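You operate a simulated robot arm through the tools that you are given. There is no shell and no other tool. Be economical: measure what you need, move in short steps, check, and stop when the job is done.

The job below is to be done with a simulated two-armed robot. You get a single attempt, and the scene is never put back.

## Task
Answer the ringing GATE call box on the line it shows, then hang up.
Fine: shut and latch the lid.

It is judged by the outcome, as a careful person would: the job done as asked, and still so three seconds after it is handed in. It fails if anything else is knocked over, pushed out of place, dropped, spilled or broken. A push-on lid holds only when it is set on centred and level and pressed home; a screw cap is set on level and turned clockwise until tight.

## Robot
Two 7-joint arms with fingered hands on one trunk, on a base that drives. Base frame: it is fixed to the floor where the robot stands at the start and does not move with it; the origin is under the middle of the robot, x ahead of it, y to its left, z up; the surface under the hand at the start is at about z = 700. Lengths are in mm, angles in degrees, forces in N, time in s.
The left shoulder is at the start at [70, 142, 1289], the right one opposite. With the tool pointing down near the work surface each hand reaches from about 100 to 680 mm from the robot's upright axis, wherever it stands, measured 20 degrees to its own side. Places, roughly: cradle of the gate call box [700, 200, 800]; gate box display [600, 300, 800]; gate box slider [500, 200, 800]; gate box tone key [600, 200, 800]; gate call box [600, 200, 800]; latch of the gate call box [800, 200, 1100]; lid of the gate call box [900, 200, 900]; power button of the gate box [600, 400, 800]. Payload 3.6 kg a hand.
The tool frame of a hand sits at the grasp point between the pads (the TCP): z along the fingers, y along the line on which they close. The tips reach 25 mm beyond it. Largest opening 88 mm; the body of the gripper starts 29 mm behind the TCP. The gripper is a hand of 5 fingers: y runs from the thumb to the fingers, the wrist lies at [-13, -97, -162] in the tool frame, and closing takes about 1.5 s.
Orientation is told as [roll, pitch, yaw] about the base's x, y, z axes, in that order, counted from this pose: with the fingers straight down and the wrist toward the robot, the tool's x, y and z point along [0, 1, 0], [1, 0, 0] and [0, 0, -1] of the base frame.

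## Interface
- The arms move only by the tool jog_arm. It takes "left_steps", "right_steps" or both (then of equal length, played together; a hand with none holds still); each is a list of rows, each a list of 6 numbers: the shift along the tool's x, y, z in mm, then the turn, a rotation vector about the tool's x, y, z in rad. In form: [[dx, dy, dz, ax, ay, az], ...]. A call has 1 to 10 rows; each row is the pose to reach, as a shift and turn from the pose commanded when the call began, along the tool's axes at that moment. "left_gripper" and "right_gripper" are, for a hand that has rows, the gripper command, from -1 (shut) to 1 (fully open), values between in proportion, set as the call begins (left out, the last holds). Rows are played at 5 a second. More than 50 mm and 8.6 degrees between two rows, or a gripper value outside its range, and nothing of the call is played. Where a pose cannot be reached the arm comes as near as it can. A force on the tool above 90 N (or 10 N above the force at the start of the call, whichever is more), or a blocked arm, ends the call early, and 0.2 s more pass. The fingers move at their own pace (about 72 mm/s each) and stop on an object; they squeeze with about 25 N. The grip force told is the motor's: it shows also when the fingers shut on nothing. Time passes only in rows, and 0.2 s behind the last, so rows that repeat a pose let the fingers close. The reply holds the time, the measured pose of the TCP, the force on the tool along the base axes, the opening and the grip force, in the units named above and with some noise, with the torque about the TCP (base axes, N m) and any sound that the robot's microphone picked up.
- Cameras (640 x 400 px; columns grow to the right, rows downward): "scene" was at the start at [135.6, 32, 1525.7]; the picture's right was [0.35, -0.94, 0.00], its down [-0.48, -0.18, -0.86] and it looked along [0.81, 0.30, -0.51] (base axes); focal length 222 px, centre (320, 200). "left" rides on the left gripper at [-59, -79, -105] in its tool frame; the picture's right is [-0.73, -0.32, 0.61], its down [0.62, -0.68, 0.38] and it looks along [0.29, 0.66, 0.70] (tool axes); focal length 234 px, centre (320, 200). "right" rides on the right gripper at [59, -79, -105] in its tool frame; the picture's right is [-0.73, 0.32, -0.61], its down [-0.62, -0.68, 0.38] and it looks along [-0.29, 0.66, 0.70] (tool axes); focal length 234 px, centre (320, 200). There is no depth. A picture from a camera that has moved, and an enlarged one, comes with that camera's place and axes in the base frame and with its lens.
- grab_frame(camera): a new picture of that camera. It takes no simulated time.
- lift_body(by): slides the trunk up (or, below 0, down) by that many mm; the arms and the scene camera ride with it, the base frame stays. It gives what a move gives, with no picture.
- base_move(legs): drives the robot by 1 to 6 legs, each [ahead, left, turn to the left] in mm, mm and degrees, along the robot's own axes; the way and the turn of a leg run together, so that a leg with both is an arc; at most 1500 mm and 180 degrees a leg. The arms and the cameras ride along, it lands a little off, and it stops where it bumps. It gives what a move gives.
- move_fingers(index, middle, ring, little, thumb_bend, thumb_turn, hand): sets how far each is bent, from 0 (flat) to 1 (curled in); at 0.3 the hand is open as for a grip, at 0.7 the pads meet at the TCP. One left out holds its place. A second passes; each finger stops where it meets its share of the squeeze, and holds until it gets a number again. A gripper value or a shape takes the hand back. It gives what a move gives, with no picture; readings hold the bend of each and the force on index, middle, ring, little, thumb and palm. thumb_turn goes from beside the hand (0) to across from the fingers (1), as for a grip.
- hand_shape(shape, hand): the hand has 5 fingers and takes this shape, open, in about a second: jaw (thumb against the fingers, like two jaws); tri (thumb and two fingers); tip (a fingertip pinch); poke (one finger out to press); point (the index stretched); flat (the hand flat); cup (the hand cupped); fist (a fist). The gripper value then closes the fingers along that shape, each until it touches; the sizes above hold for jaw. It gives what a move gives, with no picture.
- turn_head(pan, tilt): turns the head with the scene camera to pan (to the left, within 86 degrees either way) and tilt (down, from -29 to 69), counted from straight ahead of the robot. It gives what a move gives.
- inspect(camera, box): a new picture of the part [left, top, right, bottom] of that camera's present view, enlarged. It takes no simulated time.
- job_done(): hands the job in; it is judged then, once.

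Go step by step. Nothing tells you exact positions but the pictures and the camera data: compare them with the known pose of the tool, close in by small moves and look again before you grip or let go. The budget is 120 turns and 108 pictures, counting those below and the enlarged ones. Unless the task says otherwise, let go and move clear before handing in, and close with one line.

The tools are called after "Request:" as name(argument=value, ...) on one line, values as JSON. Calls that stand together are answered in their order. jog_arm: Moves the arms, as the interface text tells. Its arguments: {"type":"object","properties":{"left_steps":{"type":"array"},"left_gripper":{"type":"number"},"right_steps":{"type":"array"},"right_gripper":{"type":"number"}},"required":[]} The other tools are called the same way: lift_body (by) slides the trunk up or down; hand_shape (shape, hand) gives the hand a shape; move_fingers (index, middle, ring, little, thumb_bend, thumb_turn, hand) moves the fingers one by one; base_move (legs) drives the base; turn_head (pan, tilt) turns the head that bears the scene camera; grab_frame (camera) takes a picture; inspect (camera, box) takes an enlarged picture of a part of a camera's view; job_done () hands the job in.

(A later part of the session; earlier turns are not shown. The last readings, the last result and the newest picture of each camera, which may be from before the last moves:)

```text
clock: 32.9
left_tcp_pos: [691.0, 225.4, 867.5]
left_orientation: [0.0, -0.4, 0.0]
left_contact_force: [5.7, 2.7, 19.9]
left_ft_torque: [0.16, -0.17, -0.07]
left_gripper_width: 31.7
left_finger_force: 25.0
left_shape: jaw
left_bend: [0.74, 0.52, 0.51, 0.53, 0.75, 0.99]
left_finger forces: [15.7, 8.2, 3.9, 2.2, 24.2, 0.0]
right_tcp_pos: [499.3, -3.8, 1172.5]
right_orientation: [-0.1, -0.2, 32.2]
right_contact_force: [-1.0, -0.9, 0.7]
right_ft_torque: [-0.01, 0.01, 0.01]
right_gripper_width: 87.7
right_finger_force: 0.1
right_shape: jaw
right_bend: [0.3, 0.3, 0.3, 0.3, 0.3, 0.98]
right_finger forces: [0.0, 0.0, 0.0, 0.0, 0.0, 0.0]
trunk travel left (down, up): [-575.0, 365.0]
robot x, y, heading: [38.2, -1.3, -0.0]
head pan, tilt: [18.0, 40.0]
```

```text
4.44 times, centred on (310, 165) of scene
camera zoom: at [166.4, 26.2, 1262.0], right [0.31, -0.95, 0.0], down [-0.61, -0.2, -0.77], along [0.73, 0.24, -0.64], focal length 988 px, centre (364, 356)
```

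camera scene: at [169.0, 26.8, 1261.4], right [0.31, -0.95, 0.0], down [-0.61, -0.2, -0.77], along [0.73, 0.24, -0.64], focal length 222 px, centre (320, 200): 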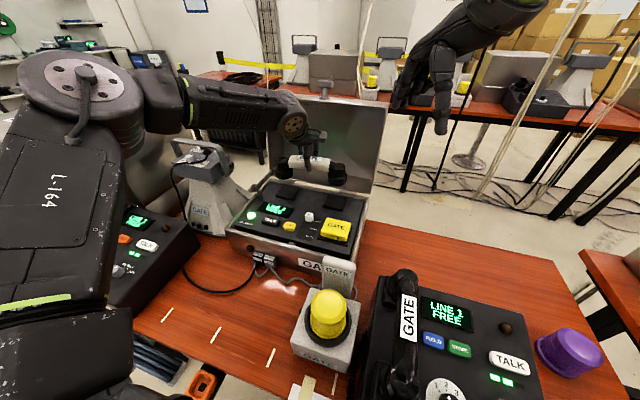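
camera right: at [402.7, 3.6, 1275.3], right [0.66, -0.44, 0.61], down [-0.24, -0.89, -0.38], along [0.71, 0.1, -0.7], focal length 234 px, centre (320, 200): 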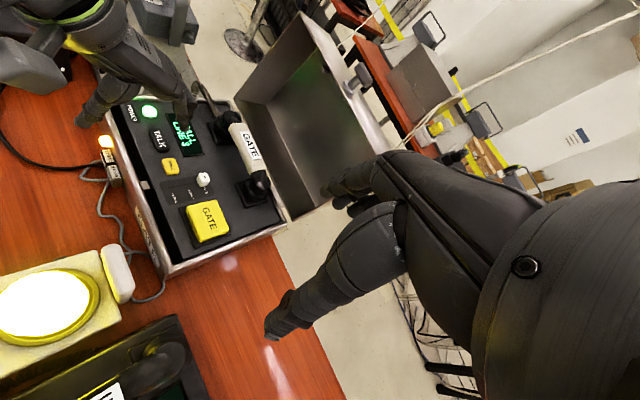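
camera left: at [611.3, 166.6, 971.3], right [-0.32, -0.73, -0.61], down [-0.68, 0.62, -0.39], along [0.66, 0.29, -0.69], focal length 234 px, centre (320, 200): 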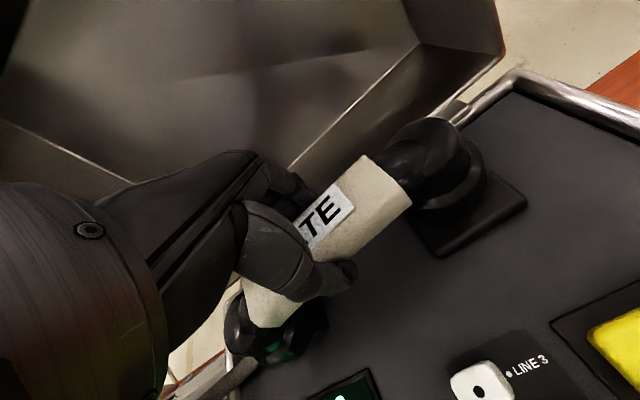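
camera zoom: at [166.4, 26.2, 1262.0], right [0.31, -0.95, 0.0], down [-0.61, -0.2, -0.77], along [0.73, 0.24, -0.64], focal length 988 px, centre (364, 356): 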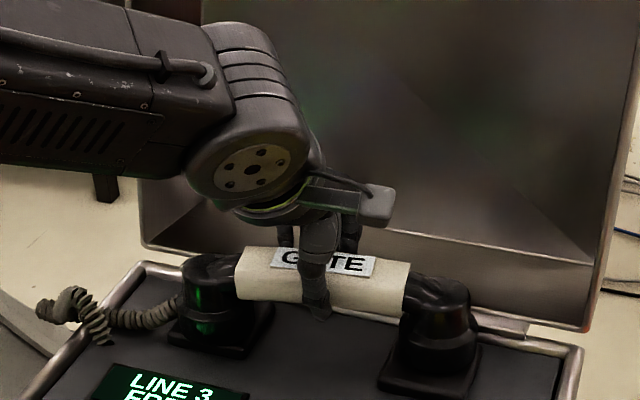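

The handset is down on the cradle (20 N up). I'll open the hand, rise clear and check seating.

Request:
jog_arm(left_steps=[[0, 0, -3, 0, 0, 0], [0, 0, -3, 0, 0, 0], [0, 0, -3, 0, 0, 0], [0, 0, -3, 0, 0, 0], [0, 0, -3, 0, 0, 0], [0, 0, -3, 0, 0, 0], [0, 0, -30, 0, 0, 0], [0, 0, -70, 0, 0, 0]], left_gripper=1)

Request:
grab_frame(camera="left")

Request:
inspect(camera="scene", box=[210, 70, 400, 270])

```text
clock: 34.7
left_tcp_pos: [693.1, 226.5, 933.6]
left_orientation: [-0.1, 0.0, 0.0]
left_contact_force: [0.0, 0.3, 0.1]
left_ft_torque: [0.0, -0.02, 0.02]
left_gripper_width: 87.7
left_finger_force: 0.1
left_shape: jaw
left_bend: [0.3, 0.3, 0.3, 0.3, 0.3, 0.98]
left_finger forces: [0.1, 0.0, 0.1, 0.1, 0.0, 0.1]
right_tcp_pos: [500.8, -3.8, 1171.1]
right_orientation: [0.0, -0.1, 32.2]
right_contact_force: [-0.1, -0.2, 0.1]
right_ft_torque: [-0.02, 0.01, 0.0]
right_gripper_width: 87.5
right_finger_force: 0.0
right_shape: jaw
right_bend: [0.3, 0.3, 0.3, 0.3, 0.3, 0.98]
right_finger forces: [0.0, 0.0, 0.1, 0.1, 0.1, 0.0]
trunk travel left (down, up): [-575.0, 365.0]
robot x, y, heading: [38.1, 4.0, 0.2]
head pan, tilt: [18.0, 40.0]
```

```text
39 pictures are left
camera left: at [613.3, 168.1, 1036.7], right [-0.32, -0.73, -0.61], down [-0.68, 0.62, -0.38], along [0.66, 0.29, -0.7], focal length 234 px, centre (320, 200)
```

left: 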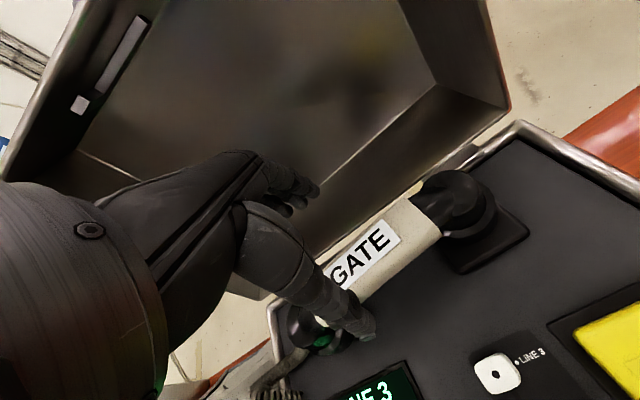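

```text
2.00 times, centred on (305, 170) of scene
camera zoom: at [168.1, 26.6, 1261.5], right [0.31, -0.95, 0.0], down [-0.61, -0.2, -0.77], along [0.73, 0.24, -0.64], focal length 444 px, centre (350, 260)
```

zoom: 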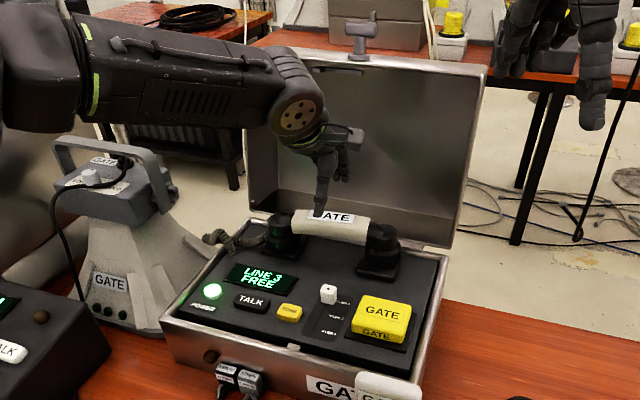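

Request:
inspect(camera="scene", box=[260, 150, 350, 220])

Request:
inspect(camera="right", box=[180, 20, 380, 220])

```text
5.71 times, centred on (305, 185) of scene
camera zoom: at [168.1, 26.6, 1261.5], right [0.31, -0.95, 0.0], down [-0.61, -0.2, -0.77], along [0.73, 0.24, -0.64], focal length 1270 px, centre (406, 286)
```

zoom: 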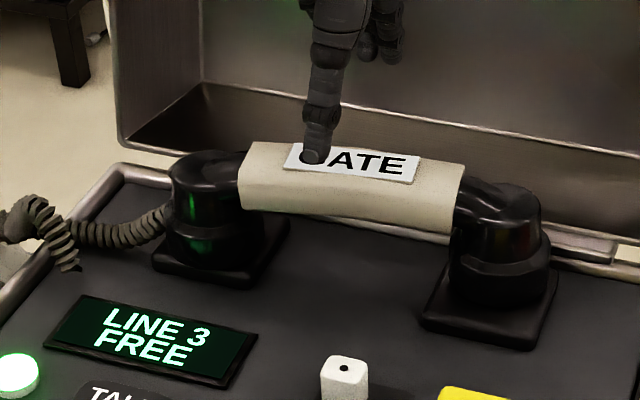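

```text
2.00 times, centred on (280, 120) of right
camera zoom: at [402.1, 3.3, 1275.5], right [0.66, -0.44, 0.61], down [-0.24, -0.89, -0.38], along [0.71, 0.1, -0.69], focal length 468 px, centre (400, 360)
```

zoom: 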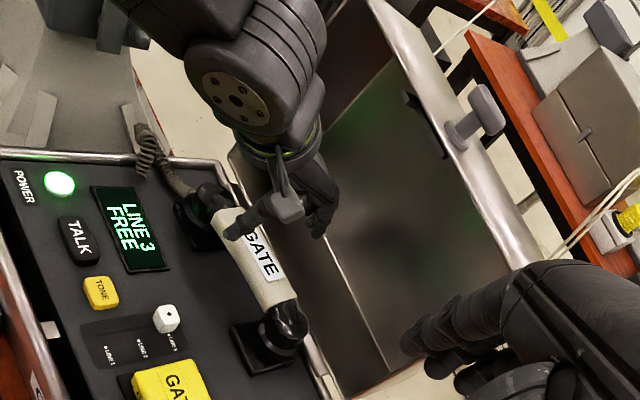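

The handset is seated on both cups. The lid carries a T-handle latch near (860, 235, 1096), with a cam bar inside. I'll back off, raise the trunk and look closely at the latch.

Request:
jog_arm(left_steps=[[0, -30, -30, 0, 0, 0], [0, -60, -60, 0, 0, 0], [0, -90, -80, 0, 0, 0]])

Request:
lift_body(by=130)

Request:
inspect(camera="scene", box=[260, 30, 400, 120])

Request:
inspect(camera="right", box=[200, 20, 400, 180])

Request:
grab_frame(camera="left")

```text
clock: 35.5
left_tcp_pos: [600.4, 227.1, 1014.5]
left_orientation: [0.0, 0.0, 0.0]
left_contact_force: [-0.5, 0.5, 0.2]
left_ft_torque: [0.01, 0.02, -0.01]
left_gripper_width: 87.7
left_finger_force: 0.0
left_shape: jaw
left_bend: [0.3, 0.3, 0.3, 0.3, 0.3, 0.98]
left_finger forces: [0.0, 0.0, 0.0, 0.1, 0.1, 0.0]
right_tcp_pos: [499.6, -4.3, 1170.9]
right_orientation: [-0.1, 0.0, 32.1]
right_contact_force: [-0.1, 0.1, 0.4]
right_ft_torque: [0.05, 0.0, -0.01]
right_gripper_width: 87.7
right_finger_force: 0.0
right_shape: jaw
right_bend: [0.3, 0.3, 0.3, 0.3, 0.3, 0.98]
right_finger forces: [0.1, 0.0, 0.1, 0.0, 0.1, 0.0]
trunk travel left (down, up): [-575.0, 365.0]
robot x, y, heading: [38.2, -2.2, 0.0]
head pan, tilt: [18.0, 40.0]
```

```text
clock: 37.1
left_tcp_pos: [601.1, 226.9, 1144.6]
left_orientation: [0.0, 0.0, 0.0]
left_contact_force: [-0.5, -1.0, -0.6]
left_ft_torque: [0.01, -0.01, -0.04]
left_gripper_width: 87.9
left_finger_force: 0.1
left_shape: jaw
left_bend: [0.3, 0.3, 0.3, 0.3, 0.3, 0.98]
left_finger forces: [0.0, 0.0, 0.0, 0.0, 0.0, 0.1]
right_tcp_pos: [500.7, -4.7, 1300.3]
right_orientation: [0.0, -0.2, 32.2]
right_contact_force: [1.0, -0.1, 0.4]
right_ft_torque: [0.02, -0.04, 0.0]
right_gripper_width: 87.8
right_finger_force: 0.0
right_shape: jaw
right_bend: [0.3, 0.3, 0.3, 0.3, 0.3, 0.98]
right_finger forces: [0.0, 0.0, 0.0, 0.0, 0.0, 0.1]
trunk travel left (down, up): [-705.0, 235.0]
robot x, y, heading: [34.1, 0.7, -0.2]
head pan, tilt: [18.0, 40.0]
```

```text
4.44 times, centred on (330, 75) of scene
camera zoom: at [168.9, 26.9, 1391.4], right [0.31, -0.95, 0.0], down [-0.61, -0.2, -0.77], along [0.73, 0.24, -0.64], focal length 988 px, centre (276, 756)
```

zoom: 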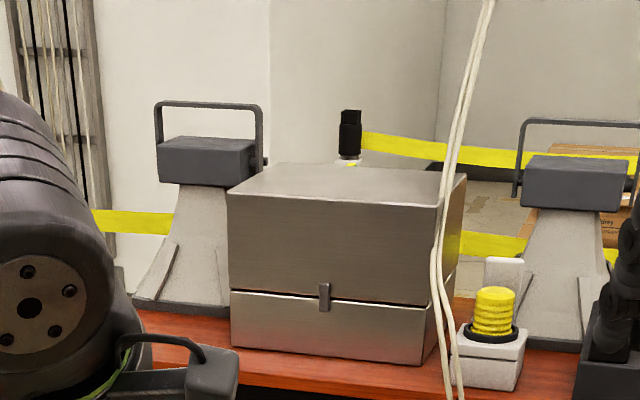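

```text
2.50 times, centred on (300, 100) of right
camera zoom: at [402.9, 3.6, 1405.2], right [0.66, -0.44, 0.61], down [-0.24, -0.89, -0.38], along [0.71, 0.1, -0.7], focal length 585 px, centre (370, 450)
```

zoom: 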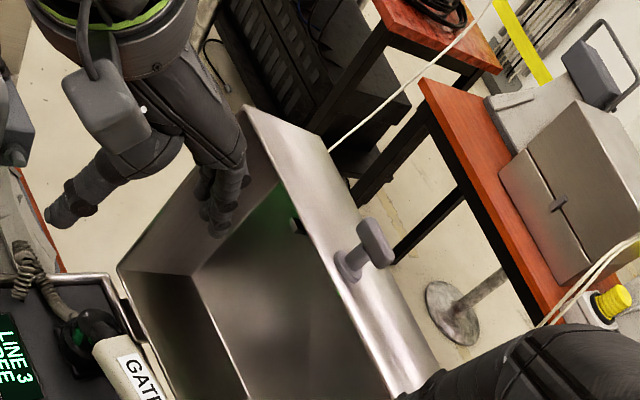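

```text
33 pictures are left
camera left: at [522.2, 168.5, 1248.1], right [-0.32, -0.73, -0.61], down [-0.68, 0.62, -0.38], along [0.66, 0.29, -0.7], focal length 234 px, centre (320, 200)
```

left: 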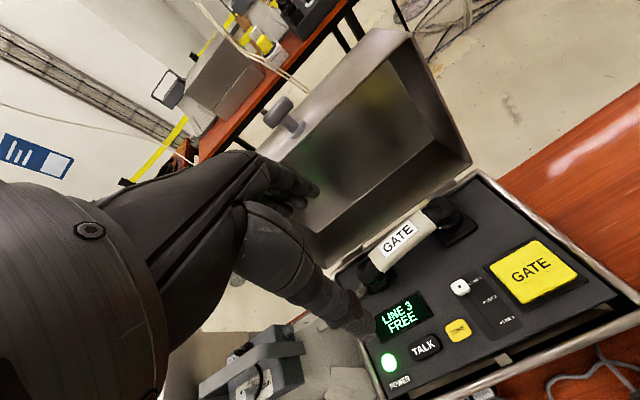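

The T-bar is centred near (854, 233, 1092), parallel to the lid edge (unlatched; the latched box behind shows it upright). I'll come over it with a forward-tilted, half-open jaw.

Request:
jog_arm(left_steps=[[1, 40, -8, -0.08, 0, 0], [2, 80, -14, -0.16, 0, 0], [3, 120, -18, -0.24, 0, 0], [4, 160, -18, -0.32, 0, 0], [5, 195, -18, -0.4, 0, 0], [6, 221, -18, -0.436, 0, 0]], left_gripper=0.3)

Request:
turn_head(pan=16, tilt=22)

Request:
grab_frame(camera="left")

Request:
inspect(camera="scene", box=[260, 90, 400, 200])

Request:
inspect(camera="right", box=[220, 0, 420, 160])

```text
clock: 38.5
left_tcp_pos: [790.2, 244.7, 1162.7]
left_orientation: [0.0, -25.1, 0.2]
left_contact_force: [-0.4, -1.0, -0.3]
left_ft_torque: [0.0, -0.01, 0.0]
left_gripper_width: 57.3
left_finger_force: 0.1
left_shape: jaw
left_bend: [0.28, 0.39, 0.35, 0.36, 0.61, 1.0]
left_finger forces: [0.1, 0.0, 0.0, 0.1, 0.1, 0.0]
left hand out of reach, approached as far as the arm can: row 5, 6
right_tcp_pos: [500.4, -4.7, 1300.2]
right_orientation: [0.0, 0.0, 32.2]
right_contact_force: [0.2, -0.5, 0.1]
right_ft_torque: [0.01, 0.0, -0.05]
right_gripper_width: 87.5
right_finger_force: 0.0
right_shape: jaw
right_bend: [0.3, 0.3, 0.3, 0.3, 0.3, 0.98]
right_finger forces: [0.1, 0.1, 0.0, 0.0, 0.0, 0.0]
trunk travel left (down, up): [-705.0, 235.0]
robot x, y, heading: [34.4, 1.5, 0.2]
head pan, tilt: [18.0, 40.0]
```

```text
clock: 39.3
left_tcp_pos: [790.8, 243.7, 1161.7]
left_orientation: [0.0, -25.0, 0.0]
left_contact_force: [-0.2, 0.3, 0.3]
left_ft_torque: [-0.02, 0.01, 0.0]
left_gripper_width: 57.7
left_finger_force: 0.0
left_shape: jaw
left_bend: [0.28, 0.39, 0.35, 0.36, 0.61, 1.0]
left_finger forces: [0.0, 0.0, 0.0, 0.0, 0.1, 0.0]
right_tcp_pos: [501.0, -4.7, 1300.3]
right_orientation: [-0.1, 0.1, 32.2]
right_contact_force: [0.2, 0.3, -0.4]
right_ft_torque: [0.01, -0.04, -0.05]
right_gripper_width: 87.6
right_finger_force: 0.0
right_shape: jaw
right_bend: [0.3, 0.3, 0.3, 0.3, 0.3, 0.98]
right_finger forces: [0.1, 0.0, 0.0, 0.1, 0.0, 0.0]
trunk travel left (down, up): [-705.0, 235.0]
robot x, y, heading: [37.9, -2.3, 0.1]
head pan, tilt: [16.0, 22.0]
```

```text
32 pictures are left
camera left: at [675.1, 185.6, 1222.4], right [-0.04, -0.73, -0.69], down [-0.46, 0.62, -0.64], along [0.89, 0.29, -0.35], focal length 234 px, centre (320, 200)
```

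left: 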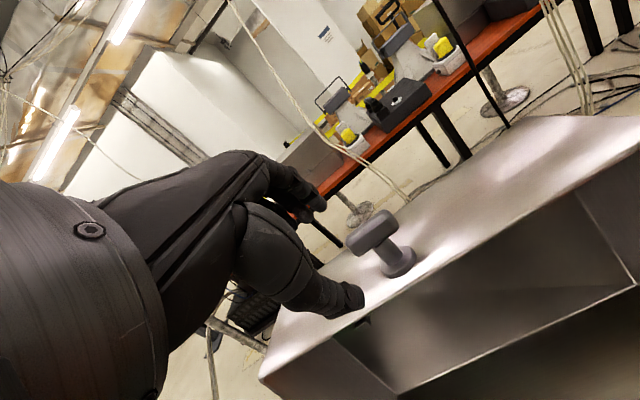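

```text
3.64 times, centred on (330, 145) of scene
camera zoom: at [177.5, 26.1, 1419.5], right [0.28, -0.96, 0.0], down [-0.36, -0.1, -0.93], along [0.89, 0.26, -0.38], focal length 808 px, centre (284, 400)
```

zoom: 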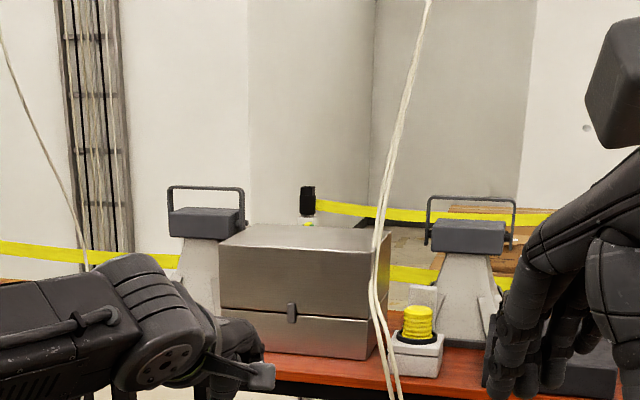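

```text
2.50 times, centred on (320, 80) of right
camera zoom: at [403.1, 3.6, 1405.2], right [0.66, -0.44, 0.61], down [-0.24, -0.89, -0.38], along [0.71, 0.1, -0.7], focal length 585 px, centre (320, 500)
```

zoom: 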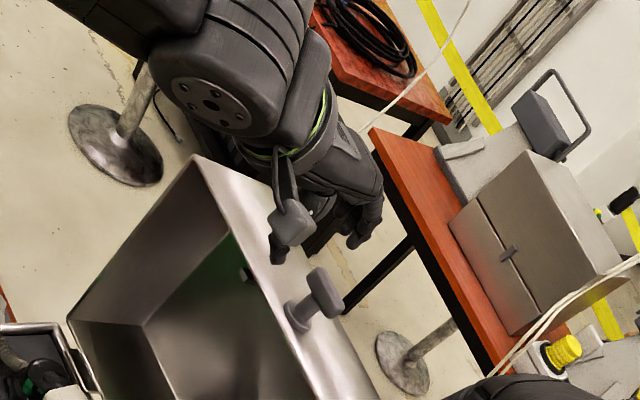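

The knob is at the edge of reach at this pitch, so I'll back off, lower the trunk and use a flatter hand, hooking the bar with the four fingers and keeping the thumb aside.

Request:
jog_arm(left_steps=[[0, -41, -19, 0, 0, 0], [0, -82, -38, 0, 0, 0]])

Request:
lift_body(by=-50)

Request:
jog_arm(left_steps=[[0, 0, 0, -0.14, 0, 0], [0, 0, 0, -0.28, 0, 0], [0, 0, 0, -0.42, 0, 0], [0, 0, 0, -0.56, 0, 0], [0, 0, 0, -0.61, 0, 0]])

Request:
move_fingers(hand="left", index=0.35, middle=0.35, ring=0.35, little=0.35, thumb_bend=0.2, thumb_turn=0)

Request:
grab_frame(camera="left")

Request:
grab_frame(camera="scene")

```text
clock: 39.9
left_tcp_pos: [698.6, 244.2, 1162.3]
left_orientation: [-0.1, -25.1, 0.2]
left_contact_force: [-0.7, -0.7, -0.4]
left_ft_torque: [-0.01, -0.02, 0.03]
left_gripper_width: 57.3
left_finger_force: 0.1
left_shape: jaw
left_bend: [0.28, 0.39, 0.35, 0.36, 0.61, 1.0]
left_finger forces: [0.0, 0.0, 0.1, 0.0, 0.0, 0.0]
right_tcp_pos: [499.4, -4.0, 1300.6]
right_orientation: [-0.2, -0.1, 32.2]
right_contact_force: [-0.4, -0.3, 0.1]
right_ft_torque: [0.02, 0.01, 0.01]
right_gripper_width: 87.6
right_finger_force: 0.0
right_shape: jaw
right_bend: [0.3, 0.3, 0.3, 0.3, 0.3, 0.98]
right_finger forces: [0.0, 0.1, 0.0, 0.0, 0.0, 0.0]
trunk travel left (down, up): [-705.0, 235.0]
robot x, y, heading: [38.6, 0.4, -0.0]
head pan, tilt: [16.0, 22.0]
```

```text
clock: 40.8
left_tcp_pos: [701.1, 243.2, 1111.1]
left_orientation: [0.0, -25.0, 0.0]
left_contact_force: [0.0, -0.4, 0.4]
left_ft_torque: [0.02, 0.01, 0.01]
left_gripper_width: 57.4
left_finger_force: 0.0
left_shape: jaw
left_bend: [0.28, 0.39, 0.35, 0.36, 0.61, 1.0]
left_finger forces: [0.0, 0.0, 0.1, 0.0, 0.0, 0.0]
right_tcp_pos: [500.8, -4.4, 1250.8]
right_orientation: [0.0, -0.1, 32.2]
right_contact_force: [-0.2, 0.5, -0.2]
right_ft_torque: [-0.01, -0.04, 0.03]
right_gripper_width: 87.4
right_finger_force: 0.1
right_shape: jaw
right_bend: [0.3, 0.3, 0.3, 0.3, 0.3, 0.98]
right_finger forces: [0.0, 0.0, 0.0, 0.0, 0.1, 0.0]
trunk travel left (down, up): [-655.0, 285.0]
robot x, y, heading: [37.2, 1.3, -0.1]
head pan, tilt: [16.0, 22.0]
```

```text
clock: 42.0
left_tcp_pos: [701.2, 243.4, 1110.0]
left_orientation: [-0.2, -60.0, 0.2]
left_contact_force: [-0.1, 0.4, 0.7]
left_ft_torque: [0.01, 0.02, -0.01]
left_gripper_width: 57.2
left_finger_force: 0.1
left_shape: jaw
left_bend: [0.28, 0.39, 0.35, 0.36, 0.61, 1.0]
left_finger forces: [0.0, 0.1, 0.0, 0.1, 0.0, 0.0]
right_tcp_pos: [500.9, -3.4, 1250.6]
right_orientation: [0.1, -0.1, 32.2]
right_contact_force: [0.1, 0.0, 0.1]
right_ft_torque: [-0.02, 0.04, -0.02]
right_gripper_width: 87.6
right_finger_force: 0.1
right_shape: jaw
right_bend: [0.3, 0.3, 0.3, 0.3, 0.3, 0.98]
right_finger forces: [0.0, 0.0, 0.0, 0.0, 0.0, 0.0]
trunk travel left (down, up): [-655.0, 285.0]
robot x, y, heading: [36.0, -1.8, 0.2]
head pan, tilt: [16.0, 22.0]
```

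```text
clock: 43.0
left_tcp_pos: [702.1, 244.3, 1112.1]
left_orientation: [-0.1, -60.0, 0.0]
left_contact_force: [0.6, 0.0, -0.4]
left_ft_torque: [0.0, -0.01, 0.03]
left_gripper_width: 121.0
left_finger_force: 0.1
left_shape: fingers
left_bend: [0.35, 0.35, 0.35, 0.35, 0.2, 0.0]
left_finger forces: [0.0, 0.0, 0.0, 0.1, 0.1, 0.1]
right_tcp_pos: [500.8, -4.1, 1250.9]
right_orientation: [-0.1, -0.1, 32.1]
right_contact_force: [-0.3, -0.7, -0.1]
right_ft_torque: [0.03, -0.02, 0.0]
right_gripper_width: 87.3
right_finger_force: 0.0
right_shape: jaw
right_bend: [0.3, 0.3, 0.3, 0.3, 0.3, 0.98]
right_finger forces: [0.0, 0.1, 0.0, 0.0, 0.0, 0.0]
trunk travel left (down, up): [-655.0, 285.0]
robot x, y, heading: [36.1, 1.7, 0.3]
head pan, tilt: [16.0, 22.0]
```

```text
29 pictures are left
camera left: at [571.0, 185.2, 1094.1], right [0.36, -0.73, -0.58], down [-0.01, 0.62, -0.78], along [0.93, 0.29, 0.22], focal length 234 px, centre (320, 200)
```

left: 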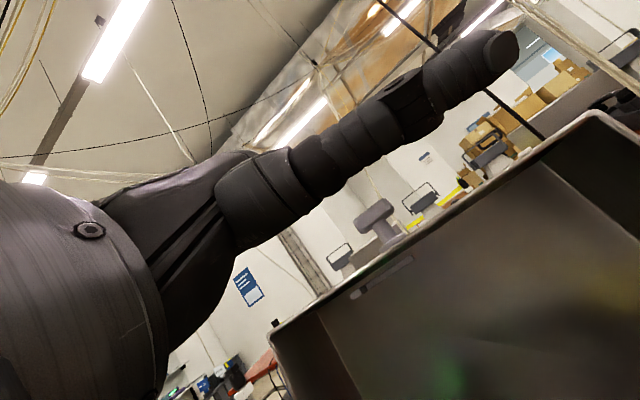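

```text
28 pictures are left
camera scene: at [177.2, 26.2, 1369.6], right [0.28, -0.96, 0.0], down [-0.36, -0.1, -0.93], along [0.89, 0.26, -0.37], focal length 222 px, centre (320, 200)
```

scene: 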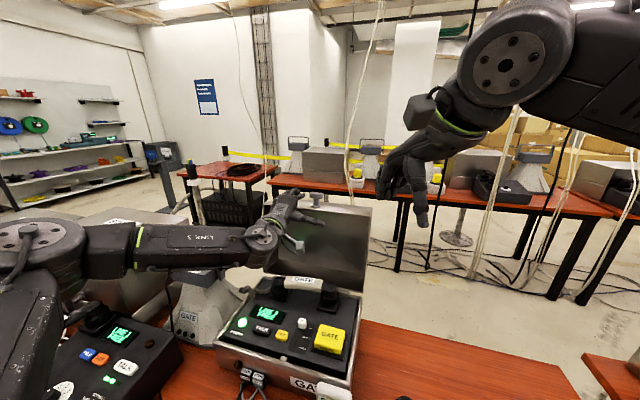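

Request:
jog_arm(left_steps=[[-3, 25, 30, 0, 0, 0], [-6, 50, 62, 0, 0, 0], [-9, 78, 98, 0, 0, 0], [-10, 86, 112, 0, 0, 0]])

Request:
grab_frame(camera="left")

Request:
inspect(camera="scene", box=[250, 150, 390, 250])

```text
clock: 44.0
left_tcp_pos: [812.8, 244.4, 1138.6]
left_orientation: [-0.1, -59.9, 0.2]
left_contact_force: [-0.6, 0.4, 0.5]
left_ft_torque: [0.01, 0.0, 0.0]
left_gripper_width: 120.9
left_finger_force: 0.1
left_shape: fingers
left_bend: [0.35, 0.35, 0.35, 0.35, 0.2, 0.0]
left_finger forces: [0.0, 0.1, 0.1, 0.1, 0.0, 0.0]
left hand out of reach, approached as far as the arm can: row 3, 4
right_tcp_pos: [501.1, -3.8, 1251.3]
right_orientation: [-0.1, -0.1, 32.2]
right_contact_force: [-0.1, 0.7, 0.1]
right_ft_torque: [0.01, 0.02, 0.05]
right_gripper_width: 87.8
right_finger_force: 0.0
right_shape: jaw
right_bend: [0.3, 0.3, 0.3, 0.3, 0.3, 0.98]
right_finger forces: [0.0, 0.0, 0.1, 0.1, 0.0, 0.0]
trunk travel left (down, up): [-655.0, 285.0]
robot x, y, heading: [36.5, 2.5, 0.2]
head pan, tilt: [16.0, 22.0]
```

```text
27 pictures are left
camera left: at [681.3, 185.9, 1121.2], right [0.36, -0.73, -0.58], down [-0.01, 0.62, -0.78], along [0.93, 0.29, 0.22], focal length 234 px, centre (320, 200)
```

left: 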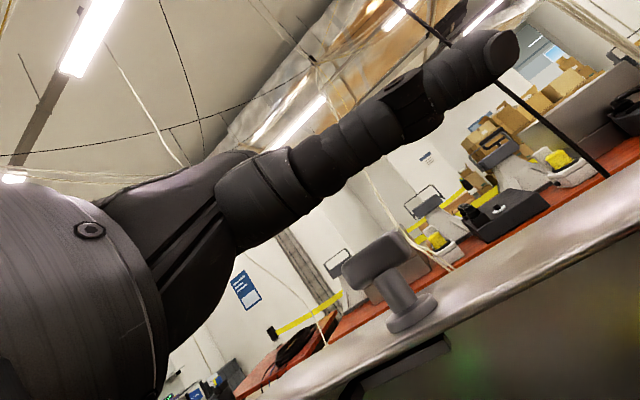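

```text
4.00 times, centred on (320, 200) of scene
camera zoom: at [176.6, 26.9, 1369.7], right [0.28, -0.96, 0.0], down [-0.36, -0.1, -0.93], along [0.89, 0.26, -0.37], focal length 889 px, centre (320, 200)
```

zoom: 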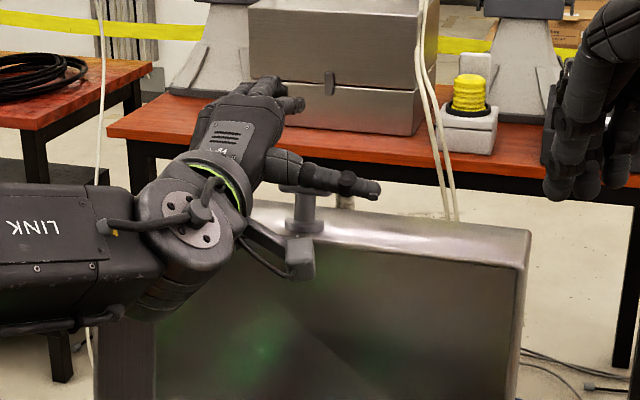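

Still ~30 mm short. Turning the base to the right brings the left shoulder forward, so I'll retract, back off, turn and come up to the table again.

Request:
jog_arm(left_steps=[[0, -20, -35, 0, 0, 0], [0, -40, -70, 0, 0, 0], [0, -60, -105, 0, 0, 0], [0, -80, -139, 0, 0, 0]])

Request:
base_move(legs=[[-40, 60, 0], [0, 0, -25], [40, 19, 0]])

```text
clock: 45.0
left_tcp_pos: [648.6, 244.5, 1139.1]
left_orientation: [-0.1, -60.0, 0.2]
left_contact_force: [-0.6, -0.4, -0.4]
left_ft_torque: [0.0, 0.0, 0.01]
left_gripper_width: 121.0
left_finger_force: 0.0
left_shape: fingers
left_bend: [0.35, 0.35, 0.35, 0.35, 0.2, 0.0]
left_finger forces: [0.1, 0.0, 0.0, 0.0, 0.0, 0.1]
right_tcp_pos: [498.9, -4.3, 1250.8]
right_orientation: [-0.2, -0.1, 32.3]
right_contact_force: [-0.4, 0.0, 0.3]
right_ft_torque: [-0.05, -0.01, 0.01]
right_gripper_width: 87.5
right_finger_force: 0.0
right_shape: jaw
right_bend: [0.3, 0.3, 0.3, 0.3, 0.3, 0.98]
right_finger forces: [0.0, 0.0, 0.0, 0.0, 0.1, 0.0]
trunk travel left (down, up): [-655.0, 285.0]
robot x, y, heading: [41.6, 1.4, 0.1]
head pan, tilt: [16.0, 22.0]
```

```text
clock: 47.8
left_tcp_pos: [697.0, 25.0, 1140.8]
left_orientation: [0.0, -60.1, -24.7]
left_contact_force: [0.2, 0.0, 0.6]
left_ft_torque: [0.03, 0.03, -0.02]
left_gripper_width: 121.0
left_finger_force: 0.1
left_shape: fingers
left_bend: [0.35, 0.35, 0.35, 0.35, 0.2, 0.0]
left_finger forces: [0.1, 0.0, 0.0, 0.0, 0.0, 0.1]
right_tcp_pos: [456.6, -138.1, 1250.2]
right_orientation: [0.0, -0.2, 7.4]
right_contact_force: [-0.4, 0.0, -0.2]
right_ft_torque: [0.0, -0.06, 0.02]
right_gripper_width: 87.4
right_finger_force: 0.2
right_shape: jaw
right_bend: [0.3, 0.3, 0.3, 0.3, 0.3, 0.98]
right_finger forces: [0.0, 0.0, 0.0, 0.1, 0.0, 0.1]
trunk travel left (down, up): [-655.0, 285.0]
robot x, y, heading: [43.4, 63.7, -24.8]
head pan, tilt: [16.0, 22.0]
```

Request:
base_move(legs=[[54, 25, 0]])

Request:
turn_head(pan=38, tilt=30)

Request:
grab_frame(camera="scene")

```text
clock: 48.8
left_tcp_pos: [757.7, 23.8, 1140.5]
left_orientation: [0.0, -60.2, -24.7]
left_contact_force: [-0.7, 0.6, 1.1]
left_ft_torque: [0.0, 0.01, 0.0]
left_gripper_width: 121.1
left_finger_force: 0.0
left_shape: fingers
left_bend: [0.35, 0.35, 0.35, 0.35, 0.2, 0.0]
left_finger forces: [0.1, 0.0, 0.0, 0.0, 0.2, 0.0]
right_tcp_pos: [518.9, -138.0, 1251.4]
right_orientation: [0.0, -0.2, 7.4]
right_contact_force: [-1.7, -1.2, 0.5]
right_ft_torque: [0.01, -0.04, -0.03]
right_gripper_width: 87.6
right_finger_force: 0.1
right_shape: jaw
right_bend: [0.3, 0.3, 0.3, 0.3, 0.3, 0.98]
right_finger forces: [0.0, 0.0, 0.0, 0.1, 0.0, 0.0]
trunk travel left (down, up): [-655.0, 285.0]
robot x, y, heading: [103.7, 59.8, -24.8]
head pan, tilt: [16.0, 22.0]
```

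```text
clock: 49.6
left_tcp_pos: [760.7, 25.0, 1139.1]
left_orientation: [-0.1, -60.0, -24.6]
left_contact_force: [0.2, 0.0, 0.1]
left_ft_torque: [0.0, 0.04, 0.02]
left_gripper_width: 121.0
left_finger_force: 0.0
left_shape: fingers
left_bend: [0.35, 0.35, 0.35, 0.35, 0.2, 0.0]
left_finger forces: [0.0, 0.0, 0.0, 0.0, 0.0, 0.0]
right_tcp_pos: [521.0, -137.8, 1251.8]
right_orientation: [0.0, 0.0, 7.3]
right_contact_force: [0.2, 0.0, 0.6]
right_ft_torque: [-0.03, -0.01, -0.04]
right_gripper_width: 87.9
right_finger_force: 0.1
right_shape: jaw
right_bend: [0.3, 0.3, 0.3, 0.3, 0.3, 0.98]
right_finger forces: [0.0, 0.1, 0.0, 0.1, 0.0, 0.0]
trunk travel left (down, up): [-655.0, 285.0]
robot x, y, heading: [100.5, 58.2, -24.6]
head pan, tilt: [38.0, 30.0]
```

```text
25 pictures are left
camera scene: at [236.0, 60.4, 1356.8], right [0.23, -0.97, 0.0], down [-0.49, -0.11, -0.87], along [0.84, 0.2, -0.5], focal length 222 px, centre (320, 200)
```

scene: 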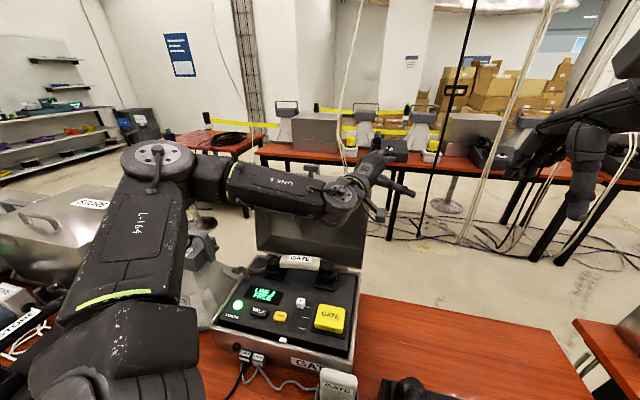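

The base came 60 mm nearer, so now I can take the T-bar properly. I'll bring the hand above the lid, square it up and set the jaw again.

Request:
jog_arm(left_steps=[[0, 34.6, -20, 0, 0, 0], [33.4, 50.7, -42.2, 0, 0.0756, -0.0436], [75.9, 51.7, -60.5, 0, 0.151, -0.087], [118.3, 48.3, -76.4, 0, 0.227, -0.131], [159, 41.1, -88.9, 0, 0.302, -0.174], [194, 35, -99.3, 0, 0.378, -0.218]])

Request:
jog_arm(left_steps=[[0, 0, 0, 0.13, 0, 0], [0, 0, 0, 0.26, 0, 0], [0, 0, 0, 0.39, 0, 0], [0, 0, 0, 0.52, 0, 0], [0, 0, 0, 0.61, 0, 0]], left_gripper=0.3)

Request:
grab_frame(camera="left")

```text
clock: 51.0
left_tcp_pos: [778.9, 230.1, 1218.5]
left_orientation: [-0.2, -60.0, 0.5]
left_contact_force: [-1.0, 0.1, 1.3]
left_ft_torque: [0.02, 0.03, 0.05]
left_gripper_width: 121.0
left_finger_force: 0.1
left_shape: fingers
left_bend: [0.35, 0.35, 0.35, 0.35, 0.2, 0.0]
left_finger forces: [0.0, 0.1, 0.0, 0.1, 0.0, 0.1]
right_tcp_pos: [521.0, -136.8, 1251.6]
right_orientation: [-0.2, -0.1, 7.4]
right_contact_force: [-0.3, 0.2, 0.3]
right_ft_torque: [0.02, 0.0, -0.02]
right_gripper_width: 87.4
right_finger_force: 0.1
right_shape: jaw
right_bend: [0.3, 0.3, 0.3, 0.3, 0.3, 0.98]
right_finger forces: [0.0, 0.0, 0.1, 0.1, 0.0, 0.0]
trunk travel left (down, up): [-655.0, 285.0]
robot x, y, heading: [100.2, 60.6, -24.6]
head pan, tilt: [38.0, 30.0]
```

```text
clock: 52.2
left_tcp_pos: [779.5, 228.4, 1218.9]
left_orientation: [0.0, -24.9, 0.2]
left_contact_force: [-0.9, -0.1, 0.3]
left_ft_torque: [-0.02, 0.03, 0.0]
left_gripper_width: 57.7
left_finger_force: 0.1
left_shape: jaw
left_bend: [0.28, 0.39, 0.35, 0.36, 0.61, 1.0]
left_finger forces: [0.0, 0.0, 0.1, 0.1, 0.0, 0.0]
right_tcp_pos: [521.8, -138.8, 1250.2]
right_orientation: [0.0, 0.1, 7.4]
right_contact_force: [0.1, 0.3, 0.3]
right_ft_torque: [-0.03, 0.02, -0.01]
right_gripper_width: 87.8
right_finger_force: 0.1
right_shape: jaw
right_bend: [0.3, 0.3, 0.3, 0.3, 0.3, 0.98]
right_finger forces: [0.1, 0.1, 0.0, 0.0, 0.0, 0.0]
trunk travel left (down, up): [-655.0, 285.0]
robot x, y, heading: [103.5, 59.8, -24.7]
head pan, tilt: [38.0, 30.0]
```

```text
24 pictures are left
camera left: at [663.1, 169.9, 1280.4], right [-0.03, -0.73, -0.69], down [-0.46, 0.62, -0.63], along [0.89, 0.29, -0.35], focal length 234 px, centre (320, 200)
```

left: 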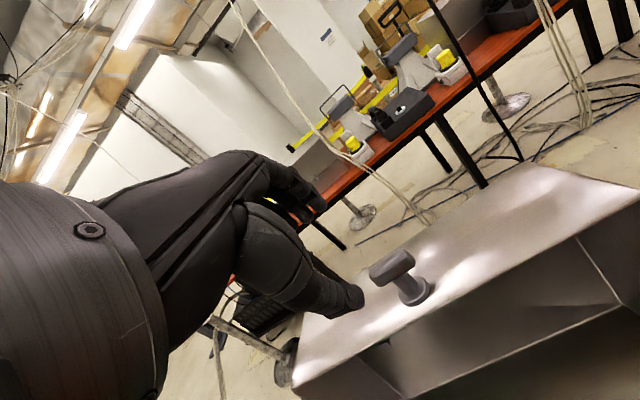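

Request:
jog_arm(left_steps=[[2, 15, 40, 0, 0, 0], [4, 31, 80, 0, 0, 0], [4, 24, 105, 0, 0, 0], [4, 17.3, 128, 0, 0, 0]])

Request:
grab_frame(camera="left")

Request:
inspect(camera="scene", box=[250, 130, 410, 240])

```text
clock: 53.2
left_tcp_pos: [848.6, 232.8, 1110.3]
left_orientation: [0.0, -24.9, 0.3]
left_contact_force: [0.3, 0.1, 0.0]
left_ft_torque: [0.01, 0.0, -0.01]
left_gripper_width: 57.4
left_finger_force: 0.1
left_shape: jaw
left_bend: [0.28, 0.39, 0.35, 0.36, 0.61, 1.0]
left_finger forces: [0.1, 0.0, 0.1, 0.1, 0.0, 0.1]
right_tcp_pos: [523.1, -137.9, 1250.9]
right_orientation: [0.0, 0.0, 7.4]
right_contact_force: [-0.3, 0.8, -0.5]
right_ft_torque: [-0.02, -0.01, -0.01]
right_gripper_width: 87.5
right_finger_force: 0.0
right_shape: jaw
right_bend: [0.3, 0.3, 0.3, 0.3, 0.3, 0.98]
right_finger forces: [0.1, 0.1, 0.0, 0.0, 0.0, 0.0]
trunk travel left (down, up): [-655.0, 285.0]
robot x, y, heading: [99.2, 62.7, -24.5]
head pan, tilt: [38.0, 30.0]
```

```text
23 pictures are left
camera left: at [732.9, 173.7, 1170.6], right [-0.03, -0.73, -0.69], down [-0.46, 0.62, -0.64], along [0.89, 0.29, -0.35], focal length 234 px, centre (320, 200)
```

left: 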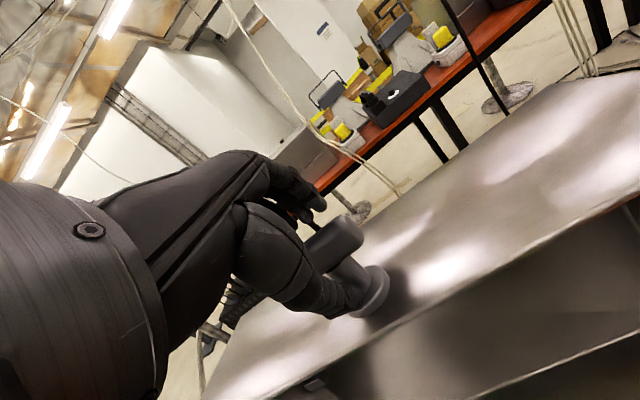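

```text
3.64 times, centred on (330, 185) of scene
camera zoom: at [237.1, 60.6, 1356.7], right [0.23, -0.97, 0.0], down [-0.49, -0.12, -0.87], along [0.84, 0.2, -0.5], focal length 808 px, centre (284, 254)
```

zoom: 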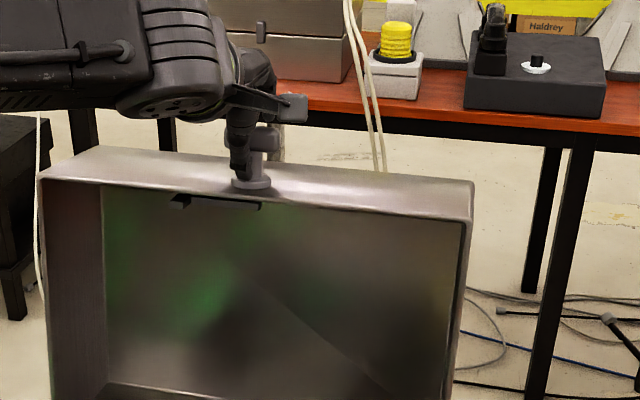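

The jaw straddles the T-bar. I'll close on it.

Request:
jog_arm(left_steps=[[0, 0, 0, 0, 0, 0], [0, 0, 0, 0, 0, 0], [0, 0, 0, 0, 0, 0], [0, 0, 0, 0, 0, 0], [0, 0, 0, 0, 0, 0], [0, 0, 0, 0, 0, 0]], left_gripper=-1)

Request:
grab_frame(camera="left")

```text
clock: 54.6
left_tcp_pos: [847.9, 232.5, 1107.9]
left_orientation: [0.0, -24.8, 0.3]
left_contact_force: [-8.0, -1.7, -16.1]
left_ft_torque: [-0.04, -0.06, 0.04]
left_gripper_width: 13.1
left_finger_force: 25.0
left_shape: jaw
left_bend: [0.7, 0.7, 0.7, 0.7, 0.75, 1.0]
left_finger forces: [12.2, 2.1, 0.0, 0.0, 28.2, 0.0]
right_tcp_pos: [522.7, -136.9, 1250.9]
right_orientation: [0.0, 0.0, 7.4]
right_contact_force: [-0.4, 0.7, -0.1]
right_ft_torque: [-0.02, 0.02, 0.02]
right_gripper_width: 87.4
right_finger_force: 0.2
right_shape: jaw
right_bend: [0.3, 0.3, 0.3, 0.3, 0.3, 0.98]
right_finger forces: [0.1, 0.0, 0.1, 0.0, 0.1, 0.0]
trunk travel left (down, up): [-655.0, 285.0]
robot x, y, heading: [99.5, 56.8, -24.9]
head pan, tilt: [38.0, 30.0]
```

```text
21 pictures are left
camera left: at [733.1, 173.8, 1169.7], right [-0.03, -0.73, -0.69], down [-0.46, 0.62, -0.63], along [0.89, 0.29, -0.36], focal length 234 px, centre (320, 200)
```

left: 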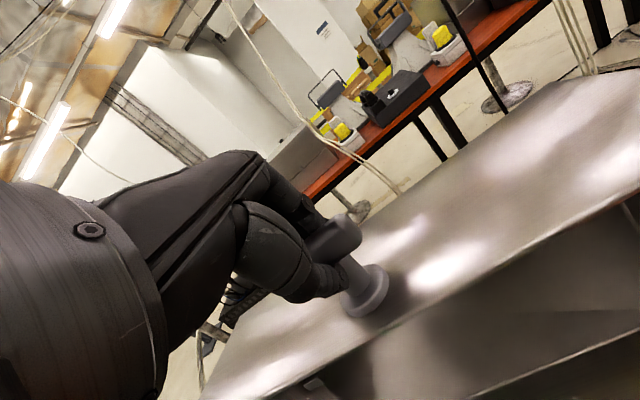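

The T-bar is gripped. I'll swing the lid along its arc (hinge near x 762, z 805), first to just past upright.

Request:
jog_arm(left_steps=[[0, -7.9, -6.6, -0.014, 0, 0], [0, -15.7, -13.3, -0.028, 0, 0], [0, -24.3, -19.7, -0.043, 0, 0], [0, -33, -26, -0.058, 0, 0], [0, -42, -31.8, -0.072, 0, 0], [0, -51.2, -37.5, -0.087, 0, 0], [0, -60.7, -42.6, -0.102, 0, 0], [0, -70.2, -47.8, -0.117, 0, 0], [0, -80, -52.2, -0.132, 0, 0], [0, -89.9, -56.6, -0.147, 0, 0]])

Request:
grab_frame(camera="left")

Request:
grab_frame(camera="scene")

```text
clock: 56.8
left_tcp_pos: [748.3, 233.5, 1119.6]
left_orientation: [-0.1, -33.1, 0.3]
left_contact_force: [5.7, -2.1, -24.2]
left_ft_torque: [0.03, -0.43, 0.0]
left_gripper_width: 12.4
left_finger_force: 25.2
left_shape: jaw
left_bend: [0.7, 0.7, 0.7, 0.7, 0.75, 1.0]
left_finger forces: [9.9, 3.3, 0.0, 0.0, 31.1, 0.1]
right_tcp_pos: [525.9, -136.9, 1248.9]
right_orientation: [0.1, 0.1, 7.5]
right_contact_force: [-0.4, -0.5, 0.6]
right_ft_torque: [-0.02, -0.02, 0.03]
right_gripper_width: 87.9
right_finger_force: 0.0
right_shape: jaw
right_bend: [0.3, 0.3, 0.3, 0.3, 0.3, 0.98]
right_finger forces: [0.0, 0.0, 0.1, 0.1, 0.0, 0.0]
trunk travel left (down, up): [-655.0, 285.0]
robot x, y, heading: [102.7, 61.4, -24.7]
head pan, tilt: [38.0, 30.0]
```

```text
20 pictures are left
camera left: at [625.2, 174.4, 1164.4], right [0.06, -0.73, -0.68], down [-0.36, 0.62, -0.69], along [0.93, 0.29, -0.23], focal length 234 px, centre (320, 200)
```

left: 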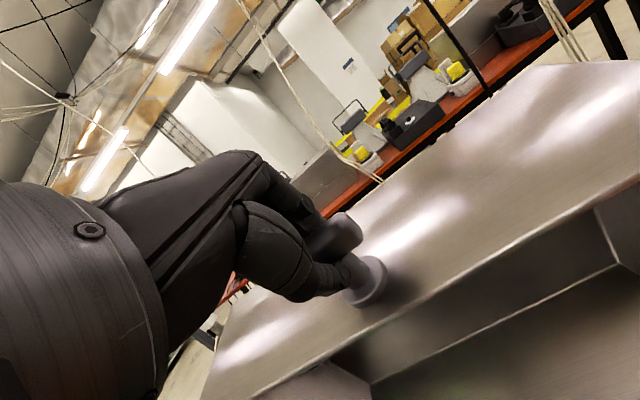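

```text
19 pictures are left
camera scene: at [242.0, 61.6, 1356.1], right [0.23, -0.97, 0.0], down [-0.49, -0.12, -0.86], along [0.84, 0.2, -0.5], focal length 222 px, centre (320, 200)
```

scene: 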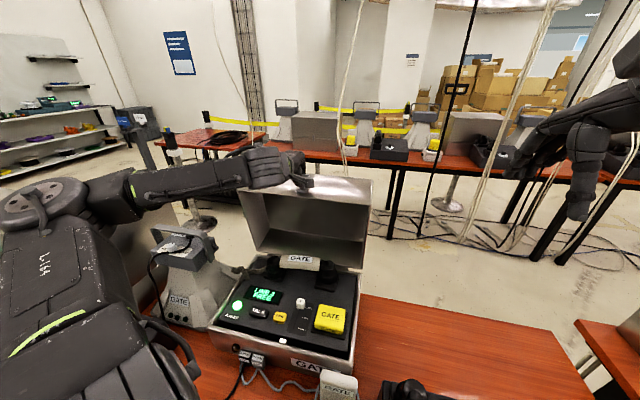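

The lid is just past upright and follows well. To keep the arm from cramping, I'll drive backward in short legs while lowering the hand along the arc.

Request:
jog_arm(left_steps=[[0, -2.5, 4, -0.03, 0, 0], [0, -5, 7.5, -0.06, 0, 0]])

Request:
base_move(legs=[[-36, -17, 0]])

Request:
jog_arm(left_steps=[[0, -3, 4, -0.03, 0, 0], [0, -6, 8, -0.06, 0, 0]])

Request:
base_move(legs=[[-36, -17, 0]])

Request:
grab_frame(camera="left")

```text
clock: 57.4
left_tcp_pos: [743.7, 233.9, 1116.3]
left_orientation: [-0.2, -37.4, 0.3]
left_contact_force: [3.2, 0.2, 3.1]
left_ft_torque: [-0.09, 0.08, 0.05]
left_gripper_width: 11.2
left_finger_force: 25.3
left_shape: jaw
left_bend: [0.7, 0.7, 0.7, 0.7, 0.78, 1.0]
left_finger forces: [17.6, 2.1, 0.1, 0.0, 18.6, 0.0]
right_tcp_pos: [521.0, -136.4, 1251.7]
right_orientation: [0.0, -0.1, 7.4]
right_contact_force: [-0.1, 0.0, 0.6]
right_ft_torque: [0.01, -0.01, -0.01]
right_gripper_width: 87.7
right_finger_force: 0.0
right_shape: jaw
right_bend: [0.3, 0.3, 0.3, 0.3, 0.3, 0.98]
right_finger forces: [0.0, 0.1, 0.1, 0.0, 0.1, 0.0]
trunk travel left (down, up): [-655.0, 285.0]
robot x, y, heading: [102.6, 63.5, -24.8]
head pan, tilt: [38.0, 30.0]
```

```text
clock: 58.3
left_tcp_pos: [707.4, 232.8, 1110.9]
left_orientation: [0.0, -36.5, 0.3]
left_contact_force: [7.2, -2.2, -25.3]
left_ft_torque: [0.0, -0.26, 0.03]
left_gripper_width: 10.4
left_finger_force: 24.7
left_shape: jaw
left_bend: [0.7, 0.7, 0.7, 0.7, 0.77, 1.0]
left_finger forces: [11.8, 3.3, 0.0, 0.0, 27.1, 0.1]
right_tcp_pos: [485.8, -137.0, 1249.0]
right_orientation: [0.0, 0.0, 7.5]
right_contact_force: [-0.4, 0.2, -0.4]
right_ft_torque: [0.0, -0.01, 0.03]
right_gripper_width: 87.8
right_finger_force: 0.1
right_shape: jaw
right_bend: [0.3, 0.3, 0.3, 0.3, 0.3, 0.98]
right_finger forces: [0.1, 0.0, 0.0, 0.0, 0.0, 0.0]
trunk travel left (down, up): [-655.0, 285.0]
robot x, y, heading: [59.3, 61.9, -24.8]
head pan, tilt: [38.0, 30.0]
```

```text
clock: 58.9
left_tcp_pos: [700.9, 232.8, 1106.8]
left_orientation: [0.0, -40.4, 0.3]
left_contact_force: [-0.6, 2.6, 12.6]
left_ft_torque: [-0.13, 0.13, 0.04]
left_gripper_width: 8.8
left_finger_force: 24.7
left_shape: jaw
left_bend: [0.7, 0.7, 0.7, 0.7, 0.81, 1.0]
left_finger forces: [13.6, 0.1, 0.0, 0.0, 5.3, 0.1]
right_tcp_pos: [478.8, -137.4, 1252.7]
right_orientation: [0.1, -0.3, 7.5]
right_contact_force: [0.4, -0.2, 0.0]
right_ft_torque: [-0.02, -0.05, 0.02]
right_gripper_width: 87.8
right_finger_force: 0.0
right_shape: jaw
right_bend: [0.3, 0.3, 0.3, 0.3, 0.3, 0.98]
right_finger forces: [0.1, 0.0, 0.0, 0.0, 0.1, 0.0]
trunk travel left (down, up): [-655.0, 285.0]
robot x, y, heading: [62.4, 63.6, -24.7]
head pan, tilt: [38.0, 30.0]
```

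```text
clock: 59.8
left_tcp_pos: [664.8, 233.8, 1098.1]
left_orientation: [0.0, -39.5, 0.3]
left_contact_force: [10.6, -1.6, -24.3]
left_ft_torque: [-0.03, -0.34, 0.01]
left_gripper_width: 8.9
left_finger_force: 25.8
left_shape: jaw
left_bend: [0.7, 0.7, 0.7, 0.7, 0.78, 1.0]
left_finger forces: [4.7, 2.7, 0.0, 0.0, 27.0, 0.1]
right_tcp_pos: [445.3, -138.4, 1248.5]
right_orientation: [-0.1, 0.1, 7.6]
right_contact_force: [-0.4, 0.4, 0.5]
right_ft_torque: [0.01, -0.03, -0.01]
right_gripper_width: 87.7
right_finger_force: 0.2
right_shape: jaw
right_bend: [0.3, 0.3, 0.3, 0.3, 0.3, 0.98]
right_finger forces: [0.0, 0.1, 0.0, 0.1, 0.0, 0.0]
trunk travel left (down, up): [-655.0, 285.0]
robot x, y, heading: [24.4, 59.2, -24.5]
head pan, tilt: [38.0, 30.0]
```

```text
18 pictures are left
camera left: at [538.0, 173.8, 1127.8], right [0.14, -0.73, -0.67], down [-0.28, 0.62, -0.73], along [0.95, 0.3, -0.12], focal length 234 px, centre (320, 200)
```

left: 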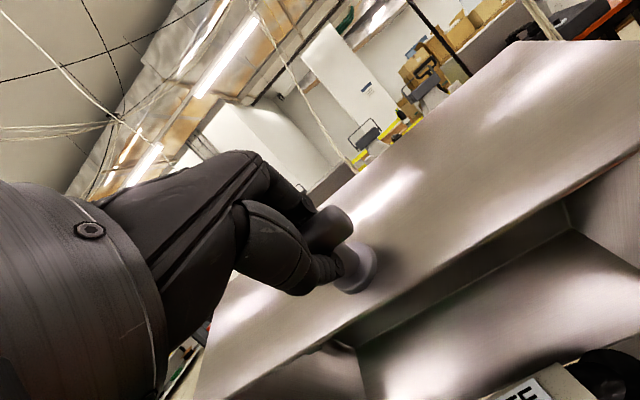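

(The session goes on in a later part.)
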